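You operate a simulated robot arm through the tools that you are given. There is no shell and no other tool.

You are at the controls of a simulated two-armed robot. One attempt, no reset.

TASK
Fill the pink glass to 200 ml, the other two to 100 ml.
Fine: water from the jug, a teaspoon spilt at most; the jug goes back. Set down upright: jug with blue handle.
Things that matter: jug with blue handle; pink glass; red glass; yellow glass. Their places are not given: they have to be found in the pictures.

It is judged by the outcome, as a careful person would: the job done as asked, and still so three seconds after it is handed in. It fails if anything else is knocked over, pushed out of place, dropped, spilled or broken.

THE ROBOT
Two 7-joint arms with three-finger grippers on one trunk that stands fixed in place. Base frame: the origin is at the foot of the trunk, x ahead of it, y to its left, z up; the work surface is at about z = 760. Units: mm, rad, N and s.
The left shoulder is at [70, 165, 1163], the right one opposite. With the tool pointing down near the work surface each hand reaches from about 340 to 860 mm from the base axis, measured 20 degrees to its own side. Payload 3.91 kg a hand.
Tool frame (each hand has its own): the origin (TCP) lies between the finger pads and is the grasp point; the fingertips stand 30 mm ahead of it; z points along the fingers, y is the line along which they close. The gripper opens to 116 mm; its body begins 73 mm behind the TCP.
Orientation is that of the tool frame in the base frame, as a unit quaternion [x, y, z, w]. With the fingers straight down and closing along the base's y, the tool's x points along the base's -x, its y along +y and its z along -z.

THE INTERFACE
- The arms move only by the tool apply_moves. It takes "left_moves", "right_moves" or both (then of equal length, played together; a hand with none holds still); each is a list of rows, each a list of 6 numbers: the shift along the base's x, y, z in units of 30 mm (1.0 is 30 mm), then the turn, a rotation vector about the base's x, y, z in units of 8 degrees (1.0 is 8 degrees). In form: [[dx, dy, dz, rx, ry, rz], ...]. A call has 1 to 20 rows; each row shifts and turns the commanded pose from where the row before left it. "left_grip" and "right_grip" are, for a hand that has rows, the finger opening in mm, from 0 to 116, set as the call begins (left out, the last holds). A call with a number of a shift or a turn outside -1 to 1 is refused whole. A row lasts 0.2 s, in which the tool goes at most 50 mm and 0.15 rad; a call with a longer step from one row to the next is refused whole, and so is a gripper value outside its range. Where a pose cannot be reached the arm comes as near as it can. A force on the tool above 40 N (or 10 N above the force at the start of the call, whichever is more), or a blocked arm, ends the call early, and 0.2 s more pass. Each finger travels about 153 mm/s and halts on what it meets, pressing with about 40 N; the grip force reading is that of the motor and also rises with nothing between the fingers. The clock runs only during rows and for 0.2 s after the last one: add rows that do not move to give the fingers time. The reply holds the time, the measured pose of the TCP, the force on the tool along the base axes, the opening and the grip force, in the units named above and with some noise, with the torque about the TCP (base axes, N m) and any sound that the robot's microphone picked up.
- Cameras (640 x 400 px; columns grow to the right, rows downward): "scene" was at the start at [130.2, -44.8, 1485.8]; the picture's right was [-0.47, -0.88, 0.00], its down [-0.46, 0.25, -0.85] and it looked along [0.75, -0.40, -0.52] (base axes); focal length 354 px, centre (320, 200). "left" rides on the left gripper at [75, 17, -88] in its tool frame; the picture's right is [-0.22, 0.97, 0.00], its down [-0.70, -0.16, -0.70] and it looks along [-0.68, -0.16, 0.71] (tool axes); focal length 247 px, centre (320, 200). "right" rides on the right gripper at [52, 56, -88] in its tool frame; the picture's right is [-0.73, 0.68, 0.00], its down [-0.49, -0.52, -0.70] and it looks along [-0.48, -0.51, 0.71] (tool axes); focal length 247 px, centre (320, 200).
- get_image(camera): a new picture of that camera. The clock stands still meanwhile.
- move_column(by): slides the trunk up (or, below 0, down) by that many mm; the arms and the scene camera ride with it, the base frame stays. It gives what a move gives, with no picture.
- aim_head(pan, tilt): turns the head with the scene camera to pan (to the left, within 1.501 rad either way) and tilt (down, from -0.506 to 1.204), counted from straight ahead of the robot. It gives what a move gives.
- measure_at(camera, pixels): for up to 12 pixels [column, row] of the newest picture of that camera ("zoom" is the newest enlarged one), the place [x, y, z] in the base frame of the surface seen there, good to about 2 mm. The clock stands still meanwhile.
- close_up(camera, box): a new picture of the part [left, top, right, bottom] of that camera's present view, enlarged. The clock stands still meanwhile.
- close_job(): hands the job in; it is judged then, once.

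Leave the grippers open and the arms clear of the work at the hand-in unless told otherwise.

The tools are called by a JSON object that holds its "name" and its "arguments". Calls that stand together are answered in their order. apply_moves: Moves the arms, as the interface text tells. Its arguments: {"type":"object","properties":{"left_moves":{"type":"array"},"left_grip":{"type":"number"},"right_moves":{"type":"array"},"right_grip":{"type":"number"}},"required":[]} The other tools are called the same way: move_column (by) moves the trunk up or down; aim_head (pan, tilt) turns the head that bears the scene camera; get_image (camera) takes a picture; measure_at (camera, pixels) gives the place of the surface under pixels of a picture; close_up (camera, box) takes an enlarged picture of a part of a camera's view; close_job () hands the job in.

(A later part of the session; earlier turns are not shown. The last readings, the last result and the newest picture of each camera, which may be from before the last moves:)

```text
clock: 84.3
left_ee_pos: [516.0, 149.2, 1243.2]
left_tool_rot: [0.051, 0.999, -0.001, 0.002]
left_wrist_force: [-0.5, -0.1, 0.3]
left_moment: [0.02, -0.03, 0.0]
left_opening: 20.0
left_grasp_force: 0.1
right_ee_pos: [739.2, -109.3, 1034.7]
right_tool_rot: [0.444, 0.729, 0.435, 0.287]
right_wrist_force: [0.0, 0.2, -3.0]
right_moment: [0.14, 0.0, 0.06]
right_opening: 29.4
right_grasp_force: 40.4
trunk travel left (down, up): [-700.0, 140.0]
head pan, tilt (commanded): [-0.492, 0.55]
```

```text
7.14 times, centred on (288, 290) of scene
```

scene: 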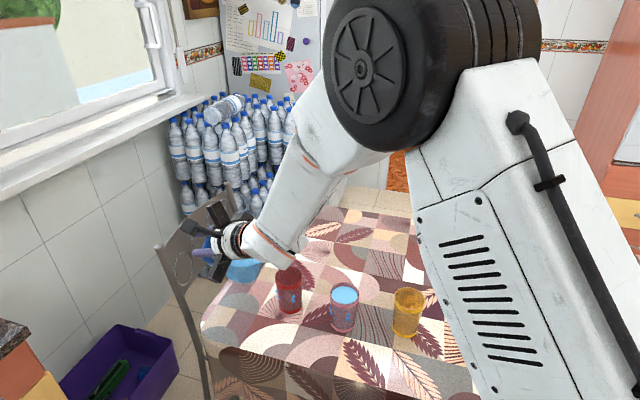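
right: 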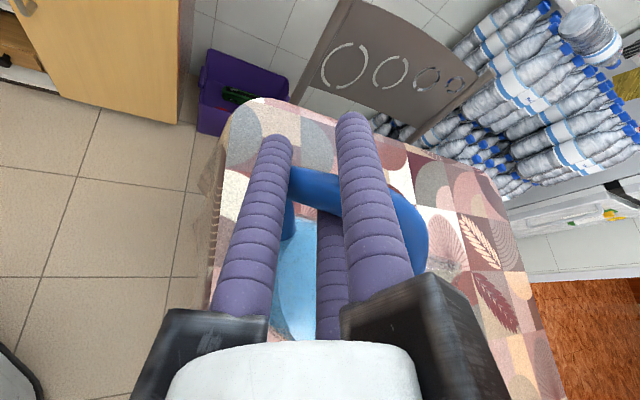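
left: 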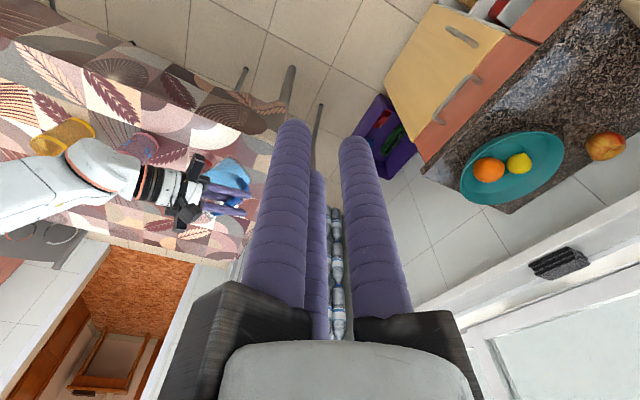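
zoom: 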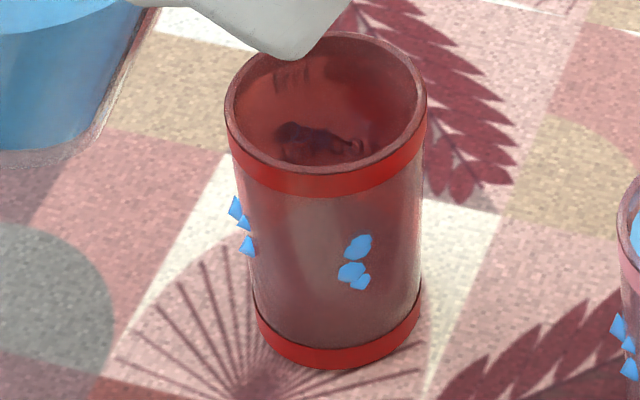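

The hand's rail covers half of red's opening in the left view. I'll raise another 60 mm to clear it.

{"name": "apply_moves", "arguments": {"right_moves": [[0, 0, 0.4, 0, 0, 0], [0, 0, 0.6, 0, 0, 0], [0, 0, 0.6, 0, 0, 0], [0, 0, 0.4, 0, 0, 0], [0, 0, 0, 0, 0, 0]]}}

{"name": "close_up", "arguments": {"camera": "left", "box": [165, 145, 225, 200]}}

{"name": "close_up", "arguments": {"camera": "scene", "box": [270, 262, 306, 290]}}

```text
clock: 85.5
left_ee_pos: [515.6, 149.0, 1243.3]
left_tool_rot: [0.052, 0.999, -0.002, 0.002]
left_wrist_force: [0.2, -0.2, 0.1]
left_moment: [-0.02, -0.04, -0.05]
left_opening: 19.7
left_grasp_force: 0.0
right_ee_pos: [739.3, -109.0, 1095.2]
right_tool_rot: [0.446, 0.728, 0.435, 0.287]
right_wrist_force: [0.6, 0.5, -2.5]
right_moment: [0.13, -0.01, 0.0]
right_opening: 29.4
right_grasp_force: 40.1
trunk travel left (down, up): [-700.0, 140.0]
head pan, tilt (commanded): [-0.492, 0.55]
```

```text
7.27 times, centred on (195, 172) of left
```

zoom: 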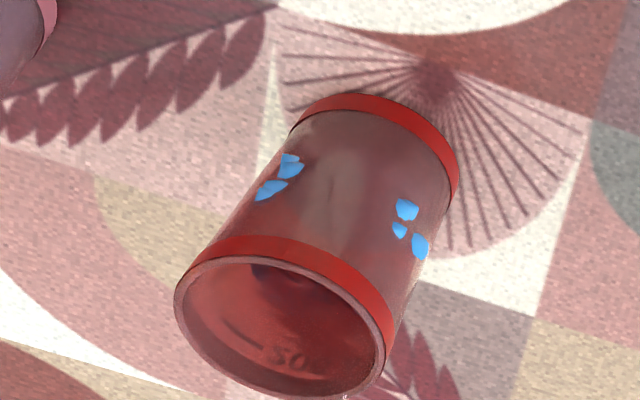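

```text
14.29 times, centred on (288, 276) of scene
```

zoom: 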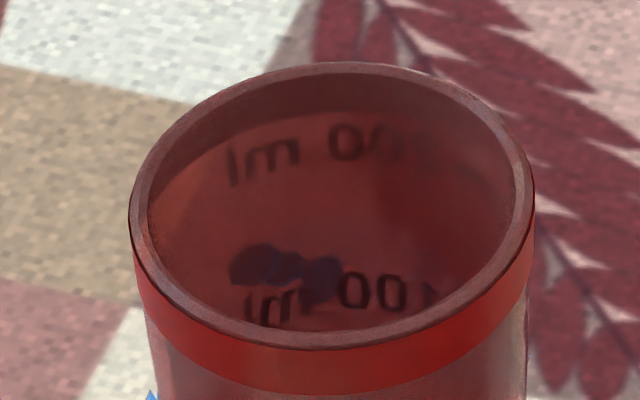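

From either camera I can see into the glass only down to z≈811, so red holds less than 100 ml. To estimate the amount, I'll measure the jug's own water surface relative to the hand and compare with the full jug, which was 20.4 mm below the TCP at the same 25° tilt.

{"name": "close_up", "arguments": {"camera": "left", "box": [170, 160, 270, 240]}}

{"name": "close_up", "arguments": {"camera": "scene", "box": [190, 210, 290, 290]}}

```text
5.00 times, centred on (220, 200) of left
```

zoom: 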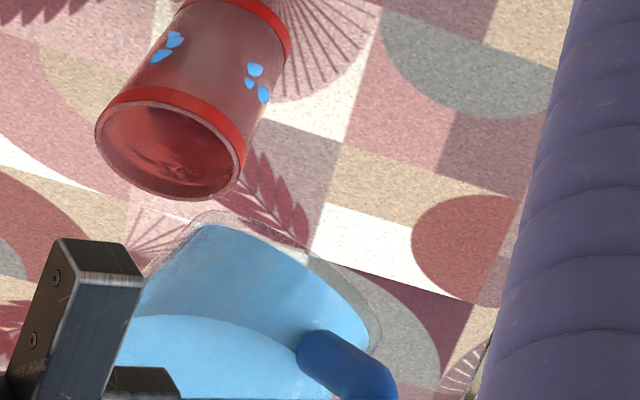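

```text
5.00 times, centred on (240, 250) of scene
```

zoom: 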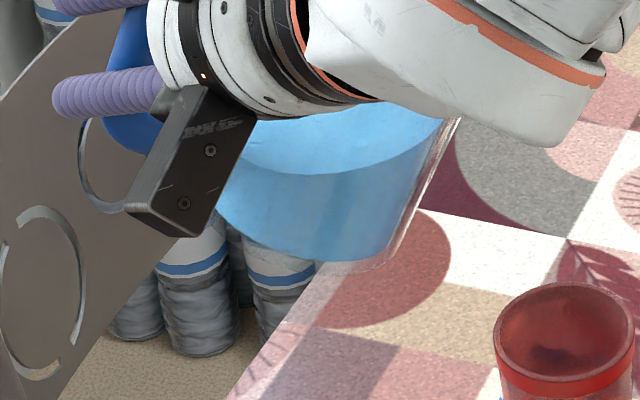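

The scene close-up shows the jug's water surface between about (250,140) and (430,115). I'll measure it there.

{"name": "measure_at", "arguments": {"camera": "zoom", "pixels": [[280, 145], [300, 150], [320, 150], [340, 150], [360, 145], [380, 135], [400, 125], [420, 118], [350, 130], [300, 135], [330, 130], [380, 120]]}}

{"name": "close_up", "arguments": {"camera": "left", "box": [170, 160, 270, 240]}}

{"name": "measure_at", "arguments": {"camera": "zoom", "pixels": [[170, 330], [200, 330], [230, 335], [180, 350], [210, 360], [250, 350], [270, 365], [230, 380], [190, 375], [270, 385], [150, 360], [240, 365]]}}

```text
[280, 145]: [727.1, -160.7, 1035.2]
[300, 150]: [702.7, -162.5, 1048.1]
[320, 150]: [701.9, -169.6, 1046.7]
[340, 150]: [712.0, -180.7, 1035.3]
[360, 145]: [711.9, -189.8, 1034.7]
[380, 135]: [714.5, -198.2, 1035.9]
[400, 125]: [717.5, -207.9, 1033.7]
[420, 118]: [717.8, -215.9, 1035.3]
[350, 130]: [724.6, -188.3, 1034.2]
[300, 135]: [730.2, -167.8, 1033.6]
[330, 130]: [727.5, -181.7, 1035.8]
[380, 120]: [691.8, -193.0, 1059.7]
```

```text
5.00 times, centred on (220, 200) of left
```

zoom: 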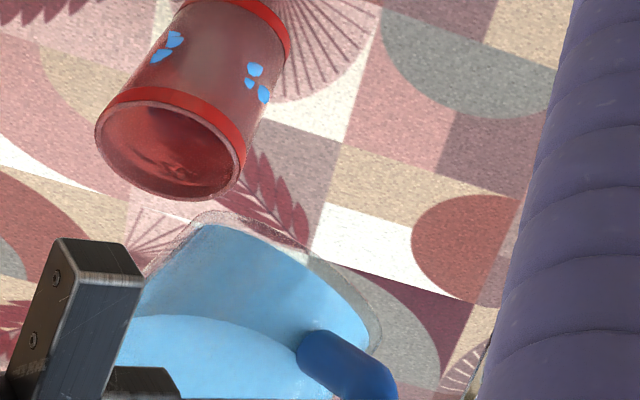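

```text
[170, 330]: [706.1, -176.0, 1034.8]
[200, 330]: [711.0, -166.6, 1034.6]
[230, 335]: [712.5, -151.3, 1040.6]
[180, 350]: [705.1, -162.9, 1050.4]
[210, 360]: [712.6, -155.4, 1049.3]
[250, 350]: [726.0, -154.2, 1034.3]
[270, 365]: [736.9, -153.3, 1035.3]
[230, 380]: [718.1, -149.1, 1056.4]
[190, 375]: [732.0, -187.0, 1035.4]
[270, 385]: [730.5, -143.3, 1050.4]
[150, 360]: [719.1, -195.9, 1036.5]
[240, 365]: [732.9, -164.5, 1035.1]
```

Averaging the good points, the jug's surface is at z≈1035.0 with the TCP at 1095.2, so 60.2 mm below the TCP. That's a drop of about 40 mm, or roughly 235–250 ml out in total. Since pink took about 222, red has only about 15–30 ml. I'll return to 50°, go on to 52.5°, hold, and then measure again the same way.

{"name": "apply_moves", "arguments": {"right_moves": [[0, 0, -0.5, 0, 0, 0], [0, 0, -0.8, 0, 0, 0], [0, 0, -0.7, 0, 0, 0], [-0.01, -0.0925, -0.25, 0.3875, 0, 0], [-0.01, -0.0925, -0.25, 0.3875, 0, 0], [-0.01, -0.0925, -0.25, 0.3875, 0, 0], [-0.01, -0.0925, -0.25, 0.3875, 0, 0], [-0.01, -0.0925, -0.25, 0.3875, 0, 0], [-0.01, -0.0925, -0.25, 0.3875, 0, 0], [-0.01, -0.0925, -0.25, 0.3875, 0, 0], [-0.01, -0.0925, -0.25, 0.3875, 0, 0], [0, -0.033, 0.0525, 0.078, 0, 0], [0, -0.033, 0.0525, 0.078, 0, 0], [0, -0.033, 0.0525, 0.078, 0, 0], [0, -0.033, 0.0525, 0.078, 0, 0], [0, 0, 0, 0, 0, 0], [0, 0, 0, 0, 0, 0], [0, 0, 0, 0, 0, 0], [0, 0, 0, 0, 0, 0], [0, 0, 0, 0, 0, 0]]}}

{"name": "close_up", "arguments": {"camera": "left", "box": [150, 115, 250, 190]}}

```text
clock: 89.7
left_ee_pos: [516.4, 149.9, 1244.6]
left_tool_rot: [0.052, 0.999, -0.001, 0.001]
left_wrist_force: [-0.1, -0.2, -0.3]
left_moment: [-0.04, 0.01, 0.0]
left_opening: 19.8
left_grasp_force: 0.1
right_ee_pos: [737.2, -135.6, 983.5]
right_tool_rot: [0.5, 0.605, 0.594, 0.174]
right_wrist_force: [0.9, -0.3, -1.8]
right_moment: [0.05, 0.02, 0.01]
right_opening: 29.5
right_grasp_force: 40.1
trunk travel left (down, up): [-700.0, 140.0]
head pan, tilt (commanded): [-0.492, 0.55]
```

```text
5.33 times, centred on (200, 152) of left
```

zoom: 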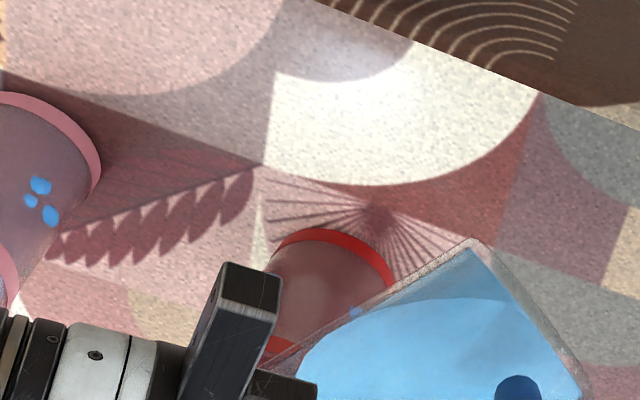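

Now I'll untilt to 25° while rising and take the same jug-surface measurement.

{"name": "apply_moves", "arguments": {"right_moves": [[0.01, 0.1, 0.1, -0.382, 0, 0], [0.01, 0.1, 0.15, -0.382, 0, 0], [0.01, 0.1, 0.2, -0.382, 0, 0], [0.01, 0.1, 0.2, -0.382, 0, 0], [0.01, 0.1, 0.25, -0.382, 0, 0], [0.01, 0.1, 0.3, -0.382, 0, 0], [0.01, 0.1, 0.5, -0.382, 0, 0], [0.01, 0.1, 0.6, -0.382, 0, 0], [0.01, 0.1, 0.6, -0.382, 0, 0], [0, 0, 0.5, 0, 0, 0], [0, 0, 0.3, 0, 0, 0], [0, 0, 0, 0, 0, 0]]}}

{"name": "close_up", "arguments": {"camera": "scene", "box": [190, 210, 290, 290]}}

{"name": "measure_at", "arguments": {"camera": "zoom", "pixels": [[340, 150], [360, 145], [380, 135], [400, 125], [350, 135], [330, 135], [310, 145], [370, 130], [340, 160], [360, 155], [380, 148], [400, 138]]}}

{"name": "close_up", "arguments": {"camera": "scene", "box": [270, 262, 306, 290]}}

{"name": "close_up", "arguments": {"camera": "left", "box": [165, 145, 225, 200]}}

```text
clock: 92.3
left_ee_pos: [516.8, 148.8, 1243.8]
left_tool_rot: [0.051, 0.999, -0.003, 0.002]
left_wrist_force: [0.7, 0.2, -0.2]
left_moment: [0.04, 0.04, 0.01]
left_opening: 19.9
left_grasp_force: 0.0
right_ee_pos: [739.5, -107.7, 1091.9]
right_tool_rot: [0.444, 0.73, 0.433, 0.288]
right_wrist_force: [-0.2, 0.3, -2.6]
right_moment: [0.15, 0.02, 0.02]
right_opening: 29.3
right_grasp_force: 40.0
trunk travel left (down, up): [-700.0, 140.0]
head pan, tilt (commanded): [-0.492, 0.55]
```

```text
5.00 times, centred on (240, 250) of scene
```

zoom: 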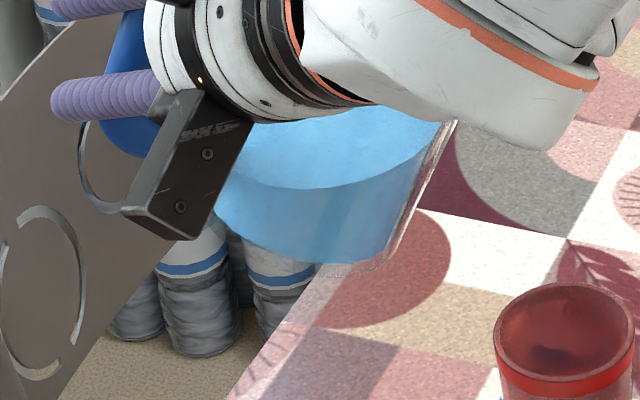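

```text
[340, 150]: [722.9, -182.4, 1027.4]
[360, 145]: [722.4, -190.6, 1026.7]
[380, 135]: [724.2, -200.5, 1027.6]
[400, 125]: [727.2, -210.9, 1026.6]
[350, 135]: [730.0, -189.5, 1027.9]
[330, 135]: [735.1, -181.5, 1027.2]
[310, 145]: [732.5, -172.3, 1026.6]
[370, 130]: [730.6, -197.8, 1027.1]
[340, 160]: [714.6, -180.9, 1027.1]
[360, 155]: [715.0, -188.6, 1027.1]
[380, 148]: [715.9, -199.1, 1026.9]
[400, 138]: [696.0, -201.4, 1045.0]
```

```text
14.29 times, centred on (288, 276) of scene
```

zoom: 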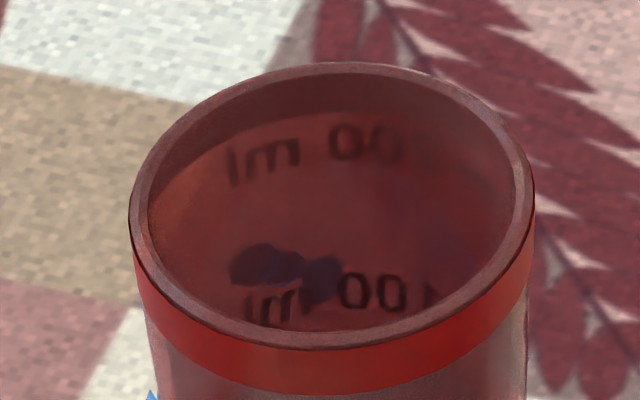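

```text
7.27 times, centred on (195, 172) of left
```

zoom: 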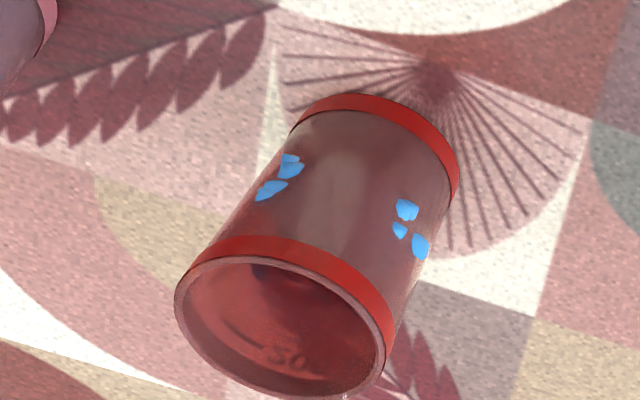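

The jug's surface now sits 64.8 mm below the TCP, 4.6 mm lower than before, so about 27 ml more went into red. To calibrate directly I need to see red's surface. Raising the trunk lifts the head camera and steepens its view, so I'll raise it 140 mm just to look.

{"name": "move_column", "arguments": {"by": 140}}

{"name": "get_image", "arguments": {"camera": "scene"}}

{"name": "close_up", "arguments": {"camera": "scene", "box": [270, 295, 314, 335]}}

```text
clock: 93.9
left_ee_pos: [516.6, 149.8, 1382.1]
left_tool_rot: [0.05, 0.999, -0.002, 0.001]
left_wrist_force: [0.8, 0.0, 0.3]
left_moment: [-0.03, -0.05, 0.0]
left_opening: 19.9
left_grasp_force: 0.1
right_ee_pos: [739.4, -107.7, 1232.3]
right_tool_rot: [0.444, 0.73, 0.433, 0.287]
right_wrist_force: [-0.8, 0.1, -1.4]
right_moment: [0.16, -0.01, -0.02]
right_opening: 29.3
right_grasp_force: 40.1
trunk travel left (down, up): [-840.0, 0.0]
head pan, tilt (commanded): [-0.492, 0.55]
```

```text
taken
```

scene: 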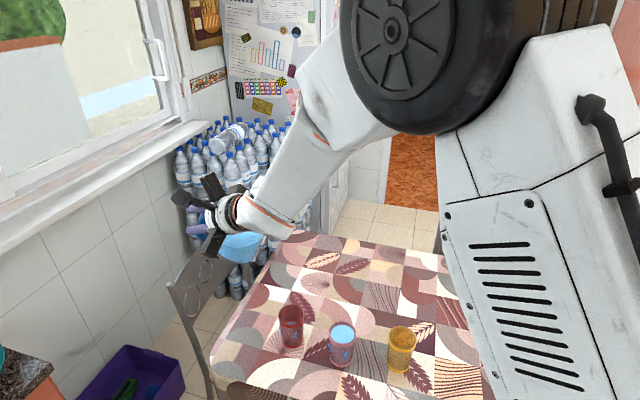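

```text
10.00 times, centred on (292, 315) of scene
```

zoom: 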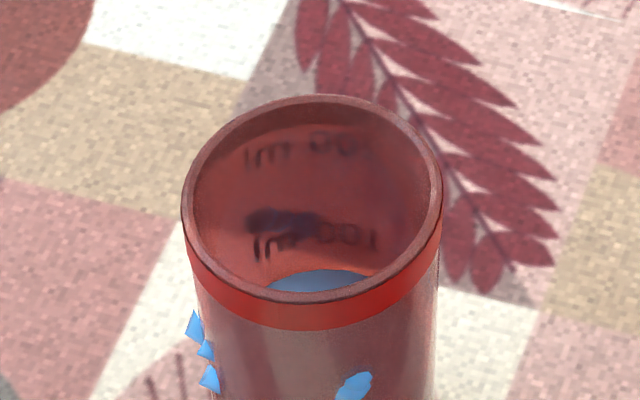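

From up here I can see red's water as a sliver at about (320,280), below the 100 ml text at row 240. I'll measure it and the marks.

{"name": "measure_at", "arguments": {"camera": "zoom", "pixels": [[300, 282], [320, 280], [340, 282], [320, 286], [310, 276], [330, 275], [270, 245], [340, 238], [365, 232], [300, 155], [355, 148], [290, 220]]}}

{"name": "close_up", "arguments": {"camera": "scene", "box": [276, 300, 308, 328]}}

```text
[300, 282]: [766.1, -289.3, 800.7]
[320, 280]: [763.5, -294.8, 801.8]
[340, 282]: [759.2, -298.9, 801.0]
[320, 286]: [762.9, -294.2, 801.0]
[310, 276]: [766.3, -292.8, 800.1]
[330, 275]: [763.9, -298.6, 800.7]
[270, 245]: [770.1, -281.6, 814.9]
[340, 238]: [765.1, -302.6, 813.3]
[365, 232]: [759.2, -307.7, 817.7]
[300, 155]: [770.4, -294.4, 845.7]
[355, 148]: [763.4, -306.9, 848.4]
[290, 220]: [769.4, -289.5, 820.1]
```

```text
14.29 times, centred on (292, 314) of scene
```

zoom: 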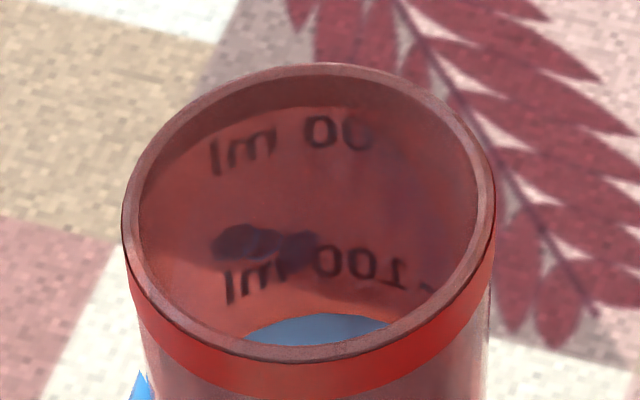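

Red's surface is at z≈800.8 and its 100 mark at 814.3, so red holds about 60 ml and needs 40 more. This also calibrates the jug at about 6.3 ml per mm of surface drop. I'll lower the trunk again and pour at about 54.7° with the same hold, aiming for roughly 88–93 ml.

{"name": "move_column", "arguments": {"by": -140}}

{"name": "apply_moves", "arguments": {"right_moves": [[0, 0, -0.3, 0, 0, 0], [0, 0, -0.6, 0, 0, 0], [0, 0, -0.7, 0, 0, 0], [-0.01, -0.1, -0.4, 0.382, 0, 0], [-0.01, -0.1, -0.35, 0.382, 0, 0], [-0.01, -0.1, -0.3, 0.382, 0, 0], [-0.01, -0.1, -0.25, 0.382, 0, 0], [-0.01, -0.1, -0.2, 0.382, 0, 0], [-0.01, -0.1, -0.2, 0.382, 0, 0], [-0.01, -0.1, -0.15, 0.382, 0, 0], [-0.01, -0.1, -0.15, 0.382, 0, 0], [-0.01, -0.1, -0.1, 0.382, 0, 0], [0, -0.031, 0.044, 0.069, 0, 0], [0, -0.031, 0.044, 0.069, 0, 0], [0, -0.031, 0.044, 0.069, 0, 0], [0, -0.031, 0.044, 0.069, 0, 0], [0, 0, 0, 0, 0, 0], [0, 0, 0, 0, 0, 0], [0, 0, 0, 0, 0, 0], [0, 0, 0, 0, 0, 0]]}}

{"name": "close_up", "arguments": {"camera": "left", "box": [150, 115, 250, 190]}}

```text
clock: 95.6
left_ee_pos: [515.4, 148.8, 1244.3]
left_tool_rot: [0.052, 0.999, -0.002, 0.001]
left_wrist_force: [-0.3, -0.4, -0.1]
left_moment: [-0.02, -0.01, -0.02]
left_opening: 20.1
left_grasp_force: 0.0
right_ee_pos: [739.3, -107.8, 1093.3]
right_tool_rot: [0.443, 0.73, 0.434, 0.287]
right_wrist_force: [-0.3, 0.0, -2.2]
right_moment: [0.1, 0.04, 0.07]
right_opening: 29.4
right_grasp_force: 39.6
trunk travel left (down, up): [-700.0, 140.0]
head pan, tilt (commanded): [-0.492, 0.55]
```

```text
clock: 99.8
left_ee_pos: [515.7, 148.2, 1244.7]
left_tool_rot: [0.051, 0.999, -0.002, 0.002]
left_wrist_force: [-0.6, 0.1, 0.4]
left_moment: [-0.02, 0.02, -0.02]
left_opening: 20.0
left_grasp_force: 0.1
right_ee_pos: [737.9, -139.0, 986.2]
right_tool_rot: [0.502, 0.595, 0.606, 0.163]
right_wrist_force: [0.2, -0.5, -2.4]
right_moment: [0.07, -0.03, 0.02]
right_opening: 29.6
right_grasp_force: 39.7
trunk travel left (down, up): [-700.0, 140.0]
head pan, tilt (commanded): [-0.492, 0.55]
```

```text
5.33 times, centred on (200, 152) of left
```

zoom: 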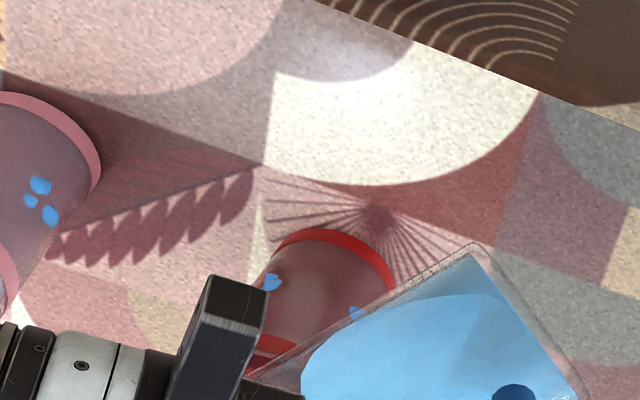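

Same hold done. I'll untilt to 25° while rising to the measuring height, then read the jug surface and look into red.

{"name": "apply_moves", "arguments": {"right_moves": [[0.005, 0.1035, 0.1, -0.371, 0, 0], [0.005, 0.1035, 0.15, -0.371, 0, 0], [0.005, 0.1035, 0.2, -0.371, 0, 0], [0.005, 0.1035, 0.2, -0.371, 0, 0], [0.005, 0.1035, 0.25, -0.371, 0, 0], [0.005, 0.1035, 0.3, -0.371, 0, 0], [0.005, 0.1035, 0.4, -0.371, 0, 0], [0.005, 0.1035, 0.5, -0.371, 0, 0], [0.005, 0.1035, 0.5, -0.371, 0, 0], [0.005, 0.1035, 0.4, -0.371, 0, 0], [0, 0, 0.35, 0, 0, 0], [0, 0, 0.2, 0, 0, 0], [0, 0, 0, 0, 0, 0]]}}

{"name": "close_up", "arguments": {"camera": "scene", "box": [190, 210, 290, 290]}}

{"name": "measure_at", "arguments": {"camera": "zoom", "pixels": [[340, 150], [360, 145], [380, 135], [400, 125], [350, 135], [330, 135], [310, 145], [370, 130], [340, 160], [360, 155], [380, 148], [330, 165]]}}

{"name": "move_column", "arguments": {"by": 140}}

{"name": "close_up", "arguments": {"camera": "scene", "box": [276, 300, 308, 328]}}

```text
clock: 102.6
left_ee_pos: [514.3, 150.0, 1244.0]
left_tool_rot: [0.052, 0.999, -0.001, 0.001]
left_wrist_force: [0.2, 0.5, 0.5]
left_moment: [0.02, 0.0, 0.03]
left_opening: 19.7
left_grasp_force: 0.0
right_ee_pos: [738.6, -107.6, 1092.8]
right_tool_rot: [0.444, 0.73, 0.433, 0.287]
right_wrist_force: [0.2, 0.6, -2.6]
right_moment: [0.13, 0.02, -0.02]
right_opening: 29.1
right_grasp_force: 39.6
trunk travel left (down, up): [-700.0, 140.0]
head pan, tilt (commanded): [-0.492, 0.55]
```

```text
5.00 times, centred on (240, 250) of scene
```

zoom: 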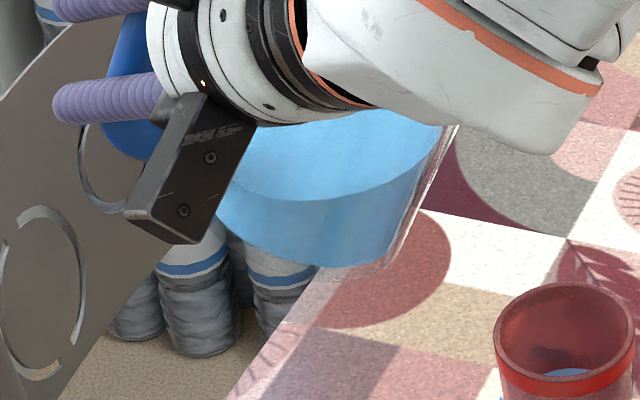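

```text
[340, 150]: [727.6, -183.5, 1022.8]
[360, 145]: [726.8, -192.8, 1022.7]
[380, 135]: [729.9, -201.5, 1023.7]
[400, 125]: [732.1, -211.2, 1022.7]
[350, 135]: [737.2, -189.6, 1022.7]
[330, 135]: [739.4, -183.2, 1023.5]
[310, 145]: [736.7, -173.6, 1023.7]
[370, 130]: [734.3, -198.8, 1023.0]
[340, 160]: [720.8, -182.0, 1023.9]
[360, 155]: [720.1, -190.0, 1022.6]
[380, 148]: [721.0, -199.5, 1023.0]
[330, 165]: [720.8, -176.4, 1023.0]
```

```text
clock: 104.3
left_ee_pos: [515.5, 148.7, 1383.5]
left_tool_rot: [0.052, 0.999, -0.003, 0.001]
left_wrist_force: [0.3, -1.1, -0.1]
left_moment: [0.0, 0.02, 0.02]
left_opening: 20.1
left_grasp_force: 0.0
right_ee_pos: [738.1, -108.5, 1233.4]
right_tool_rot: [0.445, 0.73, 0.433, 0.286]
right_wrist_force: [0.1, 0.6, -2.3]
right_moment: [0.17, -0.02, -0.03]
right_opening: 29.5
right_grasp_force: 40.3
trunk travel left (down, up): [-840.0, 0.0]
head pan, tilt (commanded): [-0.492, 0.55]
```

```text
14.29 times, centred on (292, 314) of scene
```

zoom: 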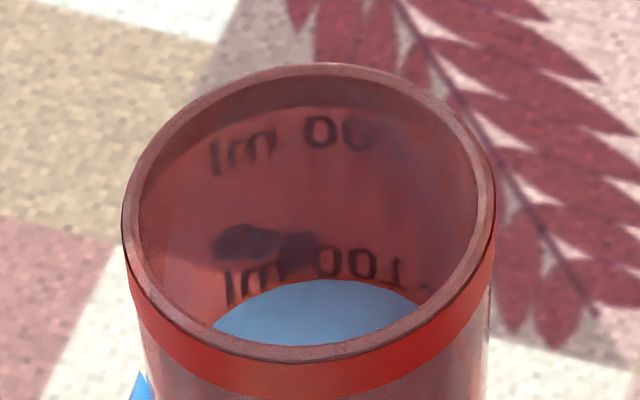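

Red's water edge is now touching the bottom of the "100 ml" text. I'll measure its surface and the dash.

{"name": "measure_at", "arguments": {"camera": "zoom", "pixels": [[300, 300], [320, 310], [340, 300], [360, 310], [280, 310], [320, 295], [350, 325], [300, 325], [260, 320], [380, 315], [420, 287], [350, 262]]}}

{"name": "close_up", "arguments": {"camera": "scene", "box": [286, 308, 306, 324]}}

```text
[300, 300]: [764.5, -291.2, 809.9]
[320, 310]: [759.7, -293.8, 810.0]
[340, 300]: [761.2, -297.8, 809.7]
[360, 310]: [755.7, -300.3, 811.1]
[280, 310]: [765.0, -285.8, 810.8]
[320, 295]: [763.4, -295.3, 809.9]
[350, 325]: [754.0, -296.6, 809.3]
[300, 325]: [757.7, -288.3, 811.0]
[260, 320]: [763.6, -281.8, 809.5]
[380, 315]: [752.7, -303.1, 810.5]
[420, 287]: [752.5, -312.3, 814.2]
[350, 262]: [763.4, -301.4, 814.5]
```

```text
16.00 times, centred on (296, 316) of scene
```

zoom: 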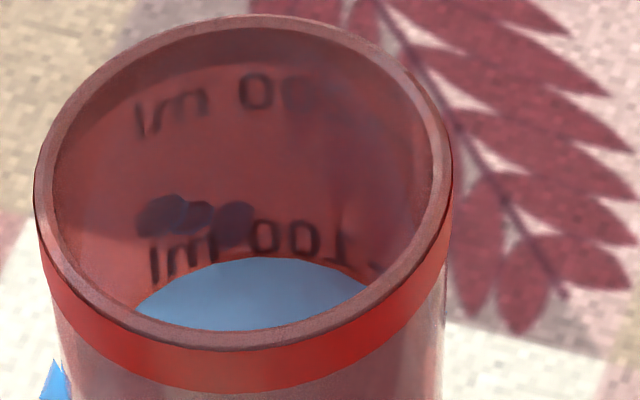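

Red's surface is at z≈810.2 against a mark at 814.3, so about 88 ml; 12 ml more needed. The last step gave about 12.7 ml per degree, so I'll go to 55.5° with the same hold. First I'll lower the trunk again.

{"name": "move_column", "arguments": {"by": -140}}

{"name": "apply_moves", "arguments": {"right_moves": [[0, 0, -0.3, 0, 0, 0], [0, 0, -0.6, 0, 0, 0], [0, 0, -0.7, 0, 0, 0], [-0.005, -0.1, -0.4, 0.382, 0, 0], [-0.005, -0.1, -0.35, 0.382, 0, 0], [-0.005, -0.1, -0.3, 0.382, 0, 0], [-0.005, -0.1, -0.25, 0.382, 0, 0], [-0.005, -0.1, -0.2, 0.382, 0, 0], [-0.005, -0.1, -0.2, 0.382, 0, 0], [-0.005, -0.1, -0.15, 0.382, 0, 0], [-0.005, -0.1, -0.15, 0.382, 0, 0], [-0.005, -0.1, -0.1, 0.382, 0, 0], [0, -0.035, 0.049, 0.0765, 0, 0], [0, -0.035, 0.049, 0.0765, 0, 0], [0, -0.035, 0.049, 0.0765, 0, 0], [0, -0.035, 0.049, 0.0765, 0, 0], [0, -0.035, 0.049, 0.0765, 0, 0], [0, 0, 0, 0, 0, 0], [0, 0, 0, 0, 0, 0], [0, 0, 0, 0, 0, 0]]}}

{"name": "apply_moves", "arguments": {"right_moves": [[0.005, 0.1035, 0.1, -0.382, 0, 0], [0.005, 0.1035, 0.15, -0.382, 0, 0], [0.005, 0.1035, 0.2, -0.382, 0, 0], [0.005, 0.1035, 0.2, -0.382, 0, 0], [0.005, 0.1035, 0.25, -0.382, 0, 0], [0.005, 0.1035, 0.3, -0.382, 0, 0], [0.005, 0.1035, 0.4, -0.382, 0, 0], [0.005, 0.1035, 0.5, -0.382, 0, 0], [0.005, 0.1135, 0.5, -0.382, 0, 0], [0.005, 0.1135, 0.4, -0.382, 0, 0], [0, 0, 0.3, 0, 0, 0], [0, 0, 0.2, 0, 0, 0], [0, 0, 0, 0, 0, 0]]}}

{"name": "move_column", "arguments": {"by": 140}}

{"name": "close_up", "arguments": {"camera": "scene", "box": [276, 300, 308, 328]}}

{"name": "measure_at", "arguments": {"camera": "zoom", "pixels": [[300, 300], [320, 310], [340, 300], [360, 310], [280, 310], [320, 295], [350, 325], [300, 325], [260, 320], [380, 315], [420, 287], [350, 262]]}}

```text
clock: 105.9
left_ee_pos: [513.8, 148.9, 1243.4]
left_tool_rot: [0.051, 0.999, -0.002, 0.002]
left_wrist_force: [-0.3, 0.8, 1.0]
left_moment: [0.03, 0.01, 0.0]
left_opening: 19.7
left_grasp_force: 0.1
right_ee_pos: [738.2, -108.7, 1093.5]
right_tool_rot: [0.444, 0.729, 0.434, 0.287]
right_wrist_force: [0.5, -0.7, -2.3]
right_moment: [0.12, 0.06, 0.0]
right_opening: 29.2
right_grasp_force: 39.2
trunk travel left (down, up): [-700.0, 140.0]
head pan, tilt (commanded): [-0.492, 0.55]
```

```text
clock: 110.1
left_ee_pos: [515.3, 149.6, 1243.5]
left_tool_rot: [0.051, 0.999, -0.002, 0.001]
left_wrist_force: [0.4, 0.4, 0.6]
left_moment: [-0.01, 0.0, 0.03]
left_opening: 20.1
left_grasp_force: 0.0
right_ee_pos: [736.4, -140.7, 989.9]
right_tool_rot: [0.505, 0.589, 0.61, 0.16]
right_wrist_force: [-0.9, 0.6, -1.6]
right_moment: [0.12, 0.02, -0.03]
right_opening: 29.5
right_grasp_force: 39.9
trunk travel left (down, up): [-700.0, 140.0]
head pan, tilt (commanded): [-0.492, 0.55]
```

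```text
clock: 112.9
left_ee_pos: [514.9, 148.7, 1243.6]
left_tool_rot: [0.052, 0.999, -0.002, 0.002]
left_wrist_force: [0.7, -0.3, 0.6]
left_moment: [0.01, 0.02, 0.01]
left_opening: 19.6
left_grasp_force: 0.1
right_ee_pos: [737.4, -109.4, 1095.4]
right_tool_rot: [0.444, 0.73, 0.433, 0.287]
right_wrist_force: [-0.1, -0.4, -1.4]
right_moment: [0.18, 0.04, 0.0]
right_opening: 29.3
right_grasp_force: 40.0
trunk travel left (down, up): [-700.0, 140.0]
head pan, tilt (commanded): [-0.492, 0.55]
```

```text
clock: 114.6
left_ee_pos: [515.9, 149.8, 1384.7]
left_tool_rot: [0.051, 0.999, -0.001, 0.002]
left_wrist_force: [0.3, -0.2, 0.6]
left_moment: [0.0, 0.03, 0.05]
left_opening: 20.0
left_grasp_force: 0.0
right_ee_pos: [737.5, -109.4, 1234.2]
right_tool_rot: [0.443, 0.73, 0.433, 0.287]
right_wrist_force: [-0.4, 0.5, -2.6]
right_moment: [0.13, 0.03, -0.01]
right_opening: 29.3
right_grasp_force: 40.3
trunk travel left (down, up): [-840.0, 0.0]
head pan, tilt (commanded): [-0.492, 0.55]
```

```text
14.29 times, centred on (292, 314) of scene
```

zoom: 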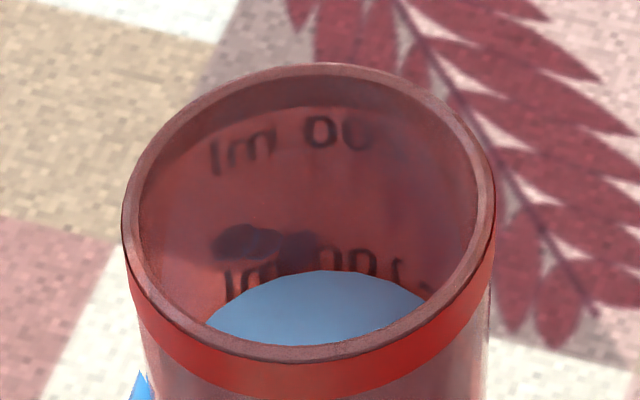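

```text
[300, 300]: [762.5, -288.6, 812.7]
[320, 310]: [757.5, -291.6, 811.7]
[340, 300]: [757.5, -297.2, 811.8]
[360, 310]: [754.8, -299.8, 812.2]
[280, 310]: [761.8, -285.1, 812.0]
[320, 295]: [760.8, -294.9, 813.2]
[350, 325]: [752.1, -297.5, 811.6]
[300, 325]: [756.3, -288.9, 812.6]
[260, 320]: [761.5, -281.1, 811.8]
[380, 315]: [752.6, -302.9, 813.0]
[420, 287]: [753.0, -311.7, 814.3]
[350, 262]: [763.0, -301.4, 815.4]
```

Red is at z≈812.3, about 94 ml, so I'll add one more small step. I'll lower the trunk, go to 56.1°, hold slightly longer, then check again.

{"name": "move_column", "arguments": {"by": -140}}

{"name": "apply_moves", "arguments": {"right_moves": [[0, 0, -0.3, 0, 0, 0], [0, 0, -0.6, 0, 0, 0], [0, 0, -0.7, 0, 0, 0], [0.005, -0.1, -0.4, 0.382, 0, 0], [0.005, -0.1, -0.35, 0.382, 0, 0], [0, -0.1, -0.3, 0.382, 0, 0], [0, -0.1, -0.25, 0.382, 0, 0], [0, -0.1, -0.2, 0.382, 0, 0], [0, -0.1, -0.2, 0.382, 0, 0], [0, -0.1, -0.15, 0.382, 0, 0], [0, -0.1, -0.15, 0.382, 0, 0], [0, -0.1, -0.15, 0.382, 0, 0], [0, -0.041, 0.0573, 0.09, 0, 0], [0, -0.041, 0.0573, 0.09, 0, 0], [0, -0.041, 0.0573, 0.09, 0, 0], [0, -0.041, 0.0573, 0.09, 0, 0], [0, -0.041, 0.0573, 0.09, 0, 0], [0, 0, 0, 0, 0, 0], [0, 0, 0, 0, 0, 0], [0, 0, 0, 0, 0, 0]]}}

{"name": "apply_moves", "arguments": {"right_moves": [[0, 0, 0, 0, 0, 0], [0, 0.1035, 0.1, -0.389, 0, 0], [0, 0.1035, 0.15, -0.389, 0, 0], [0, 0.1035, 0.2, -0.389, 0, 0], [0, 0.1035, 0.2, -0.389, 0, 0], [0, 0.1035, 0.25, -0.389, 0, 0], [0, 0.1035, 0.3, -0.389, 0, 0], [0, 0.1035, 0.4, -0.389, 0, 0], [0, 0.1035, 0.5, -0.389, 0, 0], [0, 0.1235, 0.5, -0.389, 0, 0], [0, 0.1235, 0.4, -0.389, 0, 0], [0, 0, 0.3, 0, 0, 0], [0, 0, 0.2, 0, 0, 0], [0, 0, 0, 0, 0, 0]]}}

{"name": "move_column", "arguments": {"by": 140}}

{"name": "close_up", "arguments": {"camera": "scene", "box": [276, 300, 308, 328]}}

{"name": "measure_at", "arguments": {"camera": "zoom", "pixels": [[300, 300], [320, 310], [340, 300], [360, 310], [280, 310], [320, 295], [350, 325], [300, 325], [260, 320], [380, 315], [420, 287], [350, 262]]}}

```text
clock: 116.3
left_ee_pos: [516.0, 149.9, 1244.2]
left_tool_rot: [0.052, 0.999, -0.002, 0.001]
left_wrist_force: [-1.2, 0.6, 0.1]
left_moment: [-0.03, 0.0, 0.01]
left_opening: 20.4
left_grasp_force: 0.1
right_ee_pos: [736.6, -109.3, 1094.0]
right_tool_rot: [0.443, 0.73, 0.434, 0.287]
right_wrist_force: [0.5, 0.6, -2.0]
right_moment: [0.15, 0.04, -0.03]
right_opening: 29.2
right_grasp_force: 40.3
trunk travel left (down, up): [-700.0, 140.0]
head pan, tilt (commanded): [-0.492, 0.55]
```

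```text
clock: 120.5
left_ee_pos: [515.6, 150.2, 1243.6]
left_tool_rot: [0.052, 0.999, -0.002, 0.002]
left_wrist_force: [-0.6, -0.1, -0.1]
left_moment: [0.01, 0.03, 0.0]
left_opening: 19.8
left_grasp_force: 0.1
right_ee_pos: [736.9, -143.5, 990.8]
right_tool_rot: [0.505, 0.587, 0.613, 0.157]
right_wrist_force: [-0.3, 0.0, -2.5]
right_moment: [0.09, -0.02, -0.03]
right_opening: 29.2
right_grasp_force: 40.9
trunk travel left (down, up): [-700.0, 140.0]
head pan, tilt (commanded): [-0.492, 0.55]
```

```text
clock: 123.5
left_ee_pos: [514.7, 149.5, 1243.4]
left_tool_rot: [0.051, 0.999, -0.002, 0.003]
left_wrist_force: [0.2, -0.8, 0.4]
left_moment: [0.0, -0.03, 0.02]
left_opening: 20.3
left_grasp_force: 0.2
right_ee_pos: [738.4, -109.4, 1096.0]
right_tool_rot: [0.444, 0.73, 0.434, 0.287]
right_wrist_force: [0.3, -0.2, -2.5]
right_moment: [0.16, 0.01, -0.02]
right_opening: 29.4
right_grasp_force: 40.3
trunk travel left (down, up): [-700.0, 140.0]
head pan, tilt (commanded): [-0.492, 0.55]
```

```text
clock: 125.2
left_ee_pos: [515.5, 149.1, 1384.0]
left_tool_rot: [0.053, 0.999, -0.002, 0.002]
left_wrist_force: [0.3, -0.2, 0.3]
left_moment: [0.0, 0.0, 0.01]
left_opening: 19.8
left_grasp_force: 0.0
right_ee_pos: [738.3, -109.1, 1236.0]
right_tool_rot: [0.444, 0.73, 0.434, 0.287]
right_wrist_force: [-1.2, 0.0, -3.1]
right_moment: [0.19, 0.02, -0.03]
right_opening: 29.2
right_grasp_force: 40.0
trunk travel left (down, up): [-840.0, 0.0]
head pan, tilt (commanded): [-0.492, 0.55]
```

```text
14.29 times, centred on (292, 314) of scene
```

zoom: 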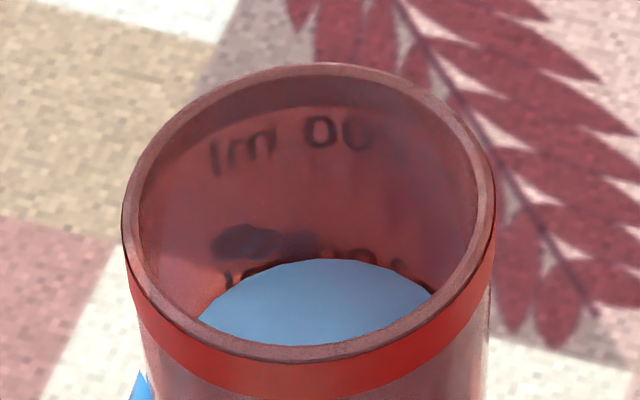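

```text
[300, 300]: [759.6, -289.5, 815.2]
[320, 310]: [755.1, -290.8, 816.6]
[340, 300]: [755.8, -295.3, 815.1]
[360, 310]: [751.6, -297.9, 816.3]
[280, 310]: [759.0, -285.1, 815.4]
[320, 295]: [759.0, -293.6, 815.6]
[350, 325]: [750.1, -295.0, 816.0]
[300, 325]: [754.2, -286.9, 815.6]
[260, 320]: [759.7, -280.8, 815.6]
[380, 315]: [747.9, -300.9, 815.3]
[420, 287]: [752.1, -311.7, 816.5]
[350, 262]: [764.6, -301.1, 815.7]
```

Red's surface is at z≈815.7 against a mark at 814.4, about 103–104 ml, which is good. Red is done.

Next is yellow. I'll lower the trunk, then carry the jug high (base ≥900) over to yellow's free side at about (519,-334,1050), turning +8° and tilting to 40°. With what's left, pouring starts only at about 56°.

{"name": "move_column", "arguments": {"by": -140}}

{"name": "apply_moves", "arguments": {"right_moves": [[-0.219, -0.225, -0.046, 0, 0, 0], [-0.365, -0.375, -0.077, 0, 0, 0.1], [-0.511, -0.525, -0.107, 0, 0, 0.1], [-0.584, -0.6, -0.122, 0, 0, 0.1], [-0.584, -0.6, -0.122, 0, 0, 0.1], [-0.584, -0.6, -0.122, 0, 0, 0.1], [-0.584, -0.6, -0.122, 0, 0, 0.1], [-0.584, -0.6, -0.122, 0, 0, 0.1], [-0.584, -0.6, -0.122, 0, 0, 0.1], [-0.584, -0.6, -0.122, 0, 0, 0.1], [-0.584, -0.6, -0.122, 0.371, 0.052, 0.1], [-0.584, -0.6, -0.122, 0.371, 0.052, 0], [-0.511, -0.525, -0.107, 0.371, 0.052, 0], [-0.292, -0.3, -0.061, 0.371, 0.052, 0], [-0.146, -0.15, -0.031, 0.371, 0.052, 0], [0, 0, 0, 0, 0, 0]]}}

{"name": "get_image", "arguments": {"camera": "scene"}}

{"name": "get_image", "arguments": {"camera": "left"}}

```text
clock: 126.8
left_ee_pos: [514.9, 149.5, 1244.1]
left_tool_rot: [0.052, 0.999, -0.002, 0.001]
left_wrist_force: [0.1, 0.1, -0.9]
left_moment: [0.01, 0.04, -0.02]
left_opening: 20.1
left_grasp_force: 0.1
right_ee_pos: [738.3, -110.8, 1095.9]
right_tool_rot: [0.444, 0.729, 0.434, 0.287]
right_wrist_force: [0.0, 0.5, -2.0]
right_moment: [0.2, -0.01, 0.02]
right_opening: 29.3
right_grasp_force: 40.0
trunk travel left (down, up): [-700.0, 140.0]
head pan, tilt (commanded): [-0.492, 0.55]
```

```text
clock: 130.2
left_ee_pos: [515.1, 148.5, 1243.3]
left_tool_rot: [0.051, 0.999, -0.002, 0.001]
left_wrist_force: [1.3, -0.1, -0.8]
left_moment: [0.03, -0.01, -0.01]
left_opening: 19.9
left_grasp_force: 0.1
right_ee_pos: [517.9, -337.2, 1050.6]
right_tool_rot: [0.431, 0.698, 0.54, 0.188]
right_wrist_force: [-0.4, -0.9, -2.0]
right_moment: [0.11, 0.0, -0.03]
right_opening: 29.4
right_grasp_force: 39.7
trunk travel left (down, up): [-700.0, 140.0]
head pan, tilt (commanded): [-0.492, 0.55]
```

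```text
taken
```

scene: 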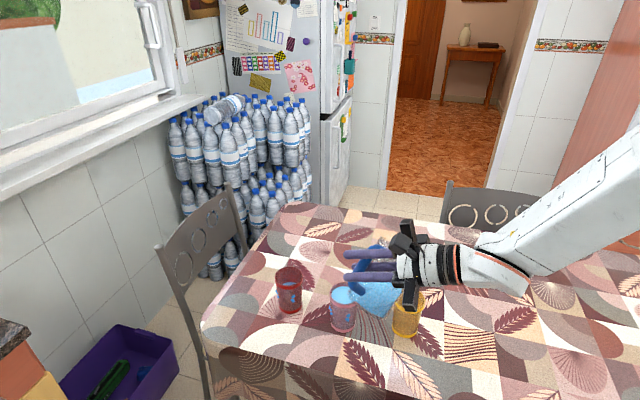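

```text
taken
```

left: 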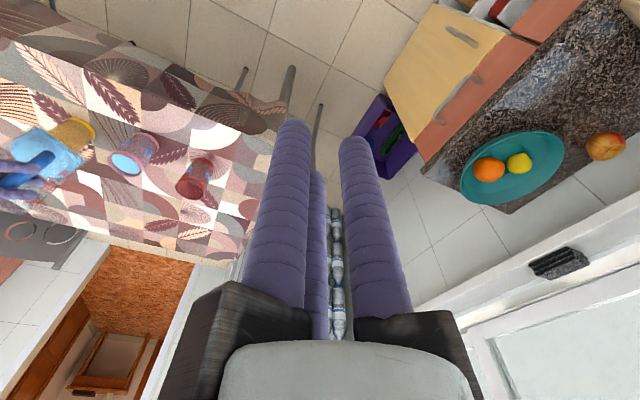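

The carry went cleanly: TCP (518,-337,1051), tilt 40°. Now I'll lower and tilt to 53°, still below pouring, so the lip comes to about (540.7,-491,889), 9 mm before yellow's centre.

{"name": "apply_moves", "arguments": {"right_moves": [[0.011, -0.083, -0.37, 0.2685, 0.0377, 0], [0.011, -0.083, -0.37, 0.2685, 0.0377, 0], [0.011, -0.083, -0.37, 0.2685, 0.0377, 0], [0.011, -0.083, -0.37, 0.2685, 0.0377, 0], [0.011, -0.083, -0.37, 0.2685, 0.0377, 0], [0.011, -0.083, -0.37, 0.2685, 0.0377, 0], [0, 0, 0, 0, 0, 0]]}}

{"name": "close_up", "arguments": {"camera": "scene", "box": [320, 230, 480, 350]}}

{"name": "close_up", "arguments": {"camera": "left", "box": [0, 90, 120, 180]}}

```text
clock: 131.8
left_ee_pos: [515.6, 149.6, 1244.5]
left_tool_rot: [0.051, 0.999, -0.002, 0.001]
left_wrist_force: [0.3, -0.3, 0.3]
left_moment: [0.02, -0.01, -0.03]
left_opening: 20.1
left_grasp_force: 0.2
right_ee_pos: [520.4, -349.0, 983.4]
right_tool_rot: [0.457, 0.636, 0.608, 0.129]
right_wrist_force: [0.7, 0.6, -2.3]
right_moment: [0.1, 0.05, 0.0]
right_opening: 29.1
right_grasp_force: 40.0
trunk travel left (down, up): [-700.0, 140.0]
head pan, tilt (commanded): [-0.492, 0.55]
```

```text
3.33 times, centred on (400, 290) of scene
```

zoom: 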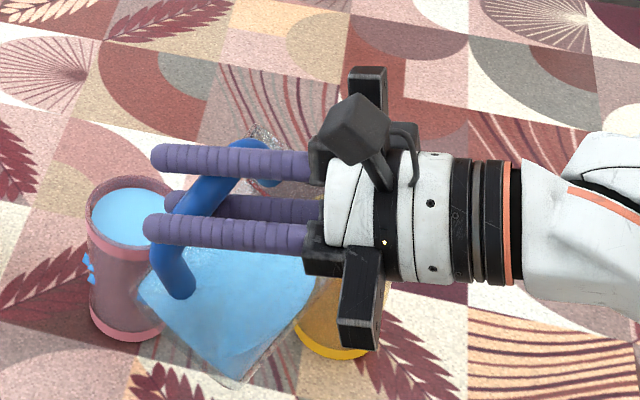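

```text
4.44 times, centred on (60, 135) of left
```

zoom: 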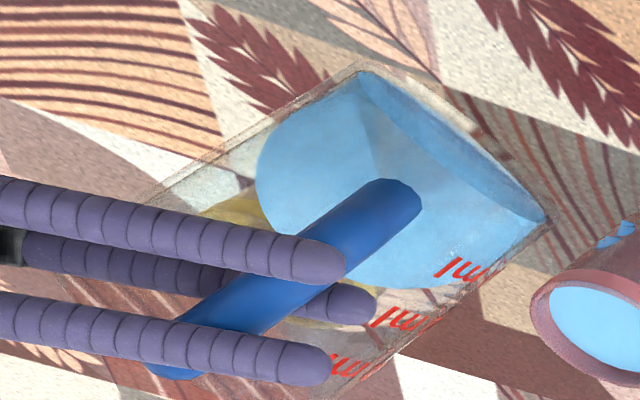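

The jug's corner looks close to pink in this view, at about (140,290). I'll measure that corner and pink's near edge to verify the real clearance before tilting further.

{"name": "close_up", "arguments": {"camera": "scene", "box": [320, 230, 480, 350]}}

{"name": "measure_at", "arguments": {"camera": "zoom", "pixels": [[150, 290], [165, 300], [180, 320], [235, 370], [200, 340], [140, 270], [130, 250], [145, 240], [160, 260], [270, 350], [180, 280], [120, 300]]}}

```text
3.33 times, centred on (400, 290) of scene
```

zoom: 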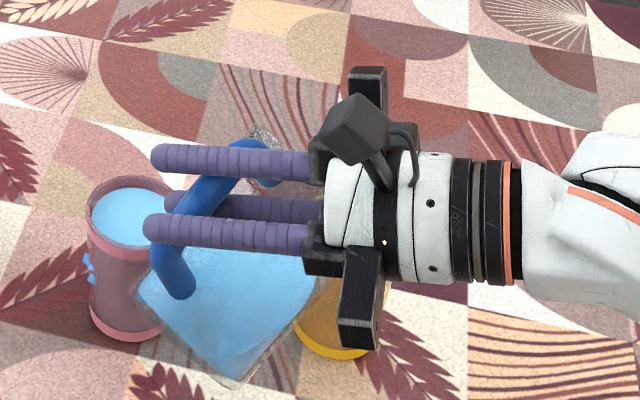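

```text
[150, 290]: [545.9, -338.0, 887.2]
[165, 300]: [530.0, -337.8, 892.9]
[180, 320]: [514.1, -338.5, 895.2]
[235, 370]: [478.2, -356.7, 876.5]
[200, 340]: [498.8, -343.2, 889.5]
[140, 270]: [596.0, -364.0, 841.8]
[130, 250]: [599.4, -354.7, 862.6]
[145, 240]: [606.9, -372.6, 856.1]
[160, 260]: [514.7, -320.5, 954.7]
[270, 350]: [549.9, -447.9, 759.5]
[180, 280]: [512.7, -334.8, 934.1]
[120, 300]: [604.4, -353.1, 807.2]
```

The real clearance is ample: the jug corner is at (546,-338) and pink's wall at (596,-364). I'll pour yellow slowly from 53° to 59.5° about the lip and hold one second, expecting about 40 ml.

{"name": "apply_moves", "arguments": {"right_moves": [[0.0054, -0.0487, 0.0533, 0.0805, 0.0113, 0], [0.0054, -0.0487, 0.0533, 0.0805, 0.0113, 0], [0.0054, -0.0487, 0.0533, 0.0805, 0.0113, 0], [0.0054, -0.0487, 0.0533, 0.0805, 0.0113, 0], [0.0054, -0.0487, 0.0533, 0.0805, 0.0113, 0], [0.0054, -0.0487, 0.0533, 0.0805, 0.0113, 0], [0.0054, -0.0487, 0.0533, 0.0805, 0.0113, 0], [0.0054, -0.0487, 0.0533, 0.0805, 0.0113, 0], [0.0054, -0.0487, 0.0533, 0.0805, 0.0113, 0], [0.0054, -0.0487, 0.0533, 0.0805, 0.0113, 0]]}}

{"name": "close_up", "arguments": {"camera": "scene", "box": [360, 260, 460, 345]}}

{"name": "close_up", "arguments": {"camera": "left", "box": [0, 90, 120, 180]}}

```text
clock: 134.0
left_ee_pos: [516.1, 148.1, 1244.5]
left_tool_rot: [0.051, 0.999, -0.002, 0.001]
left_wrist_force: [-0.5, 0.5, 0.5]
left_moment: [-0.02, 0.01, -0.01]
left_opening: 20.0
left_grasp_force: 0.2
right_ee_pos: [521.9, -365.4, 999.3]
right_tool_rot: [0.468, 0.603, 0.639, 0.098]
right_wrist_force: [-0.4, 0.1, -2.2]
right_moment: [0.05, 0.02, 0.0]
right_opening: 29.2
right_grasp_force: 39.7
trunk travel left (down, up): [-700.0, 140.0]
head pan, tilt (commanded): [-0.492, 0.55]
```

```text
4.71 times, centred on (410, 302) of scene
```

zoom: 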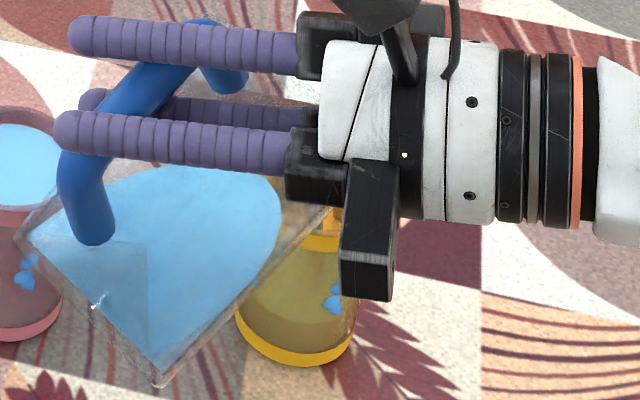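

```text
4.44 times, centred on (60, 135) of left
```

zoom: 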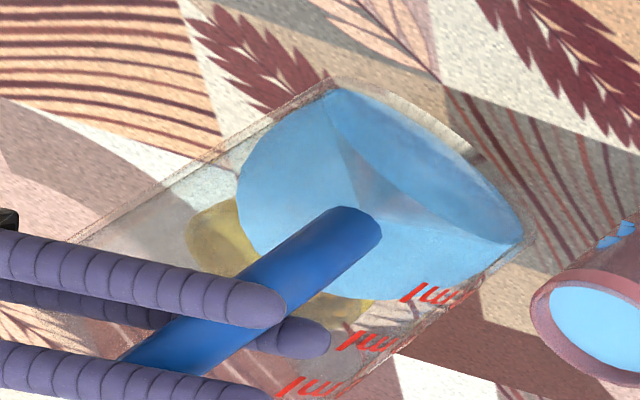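

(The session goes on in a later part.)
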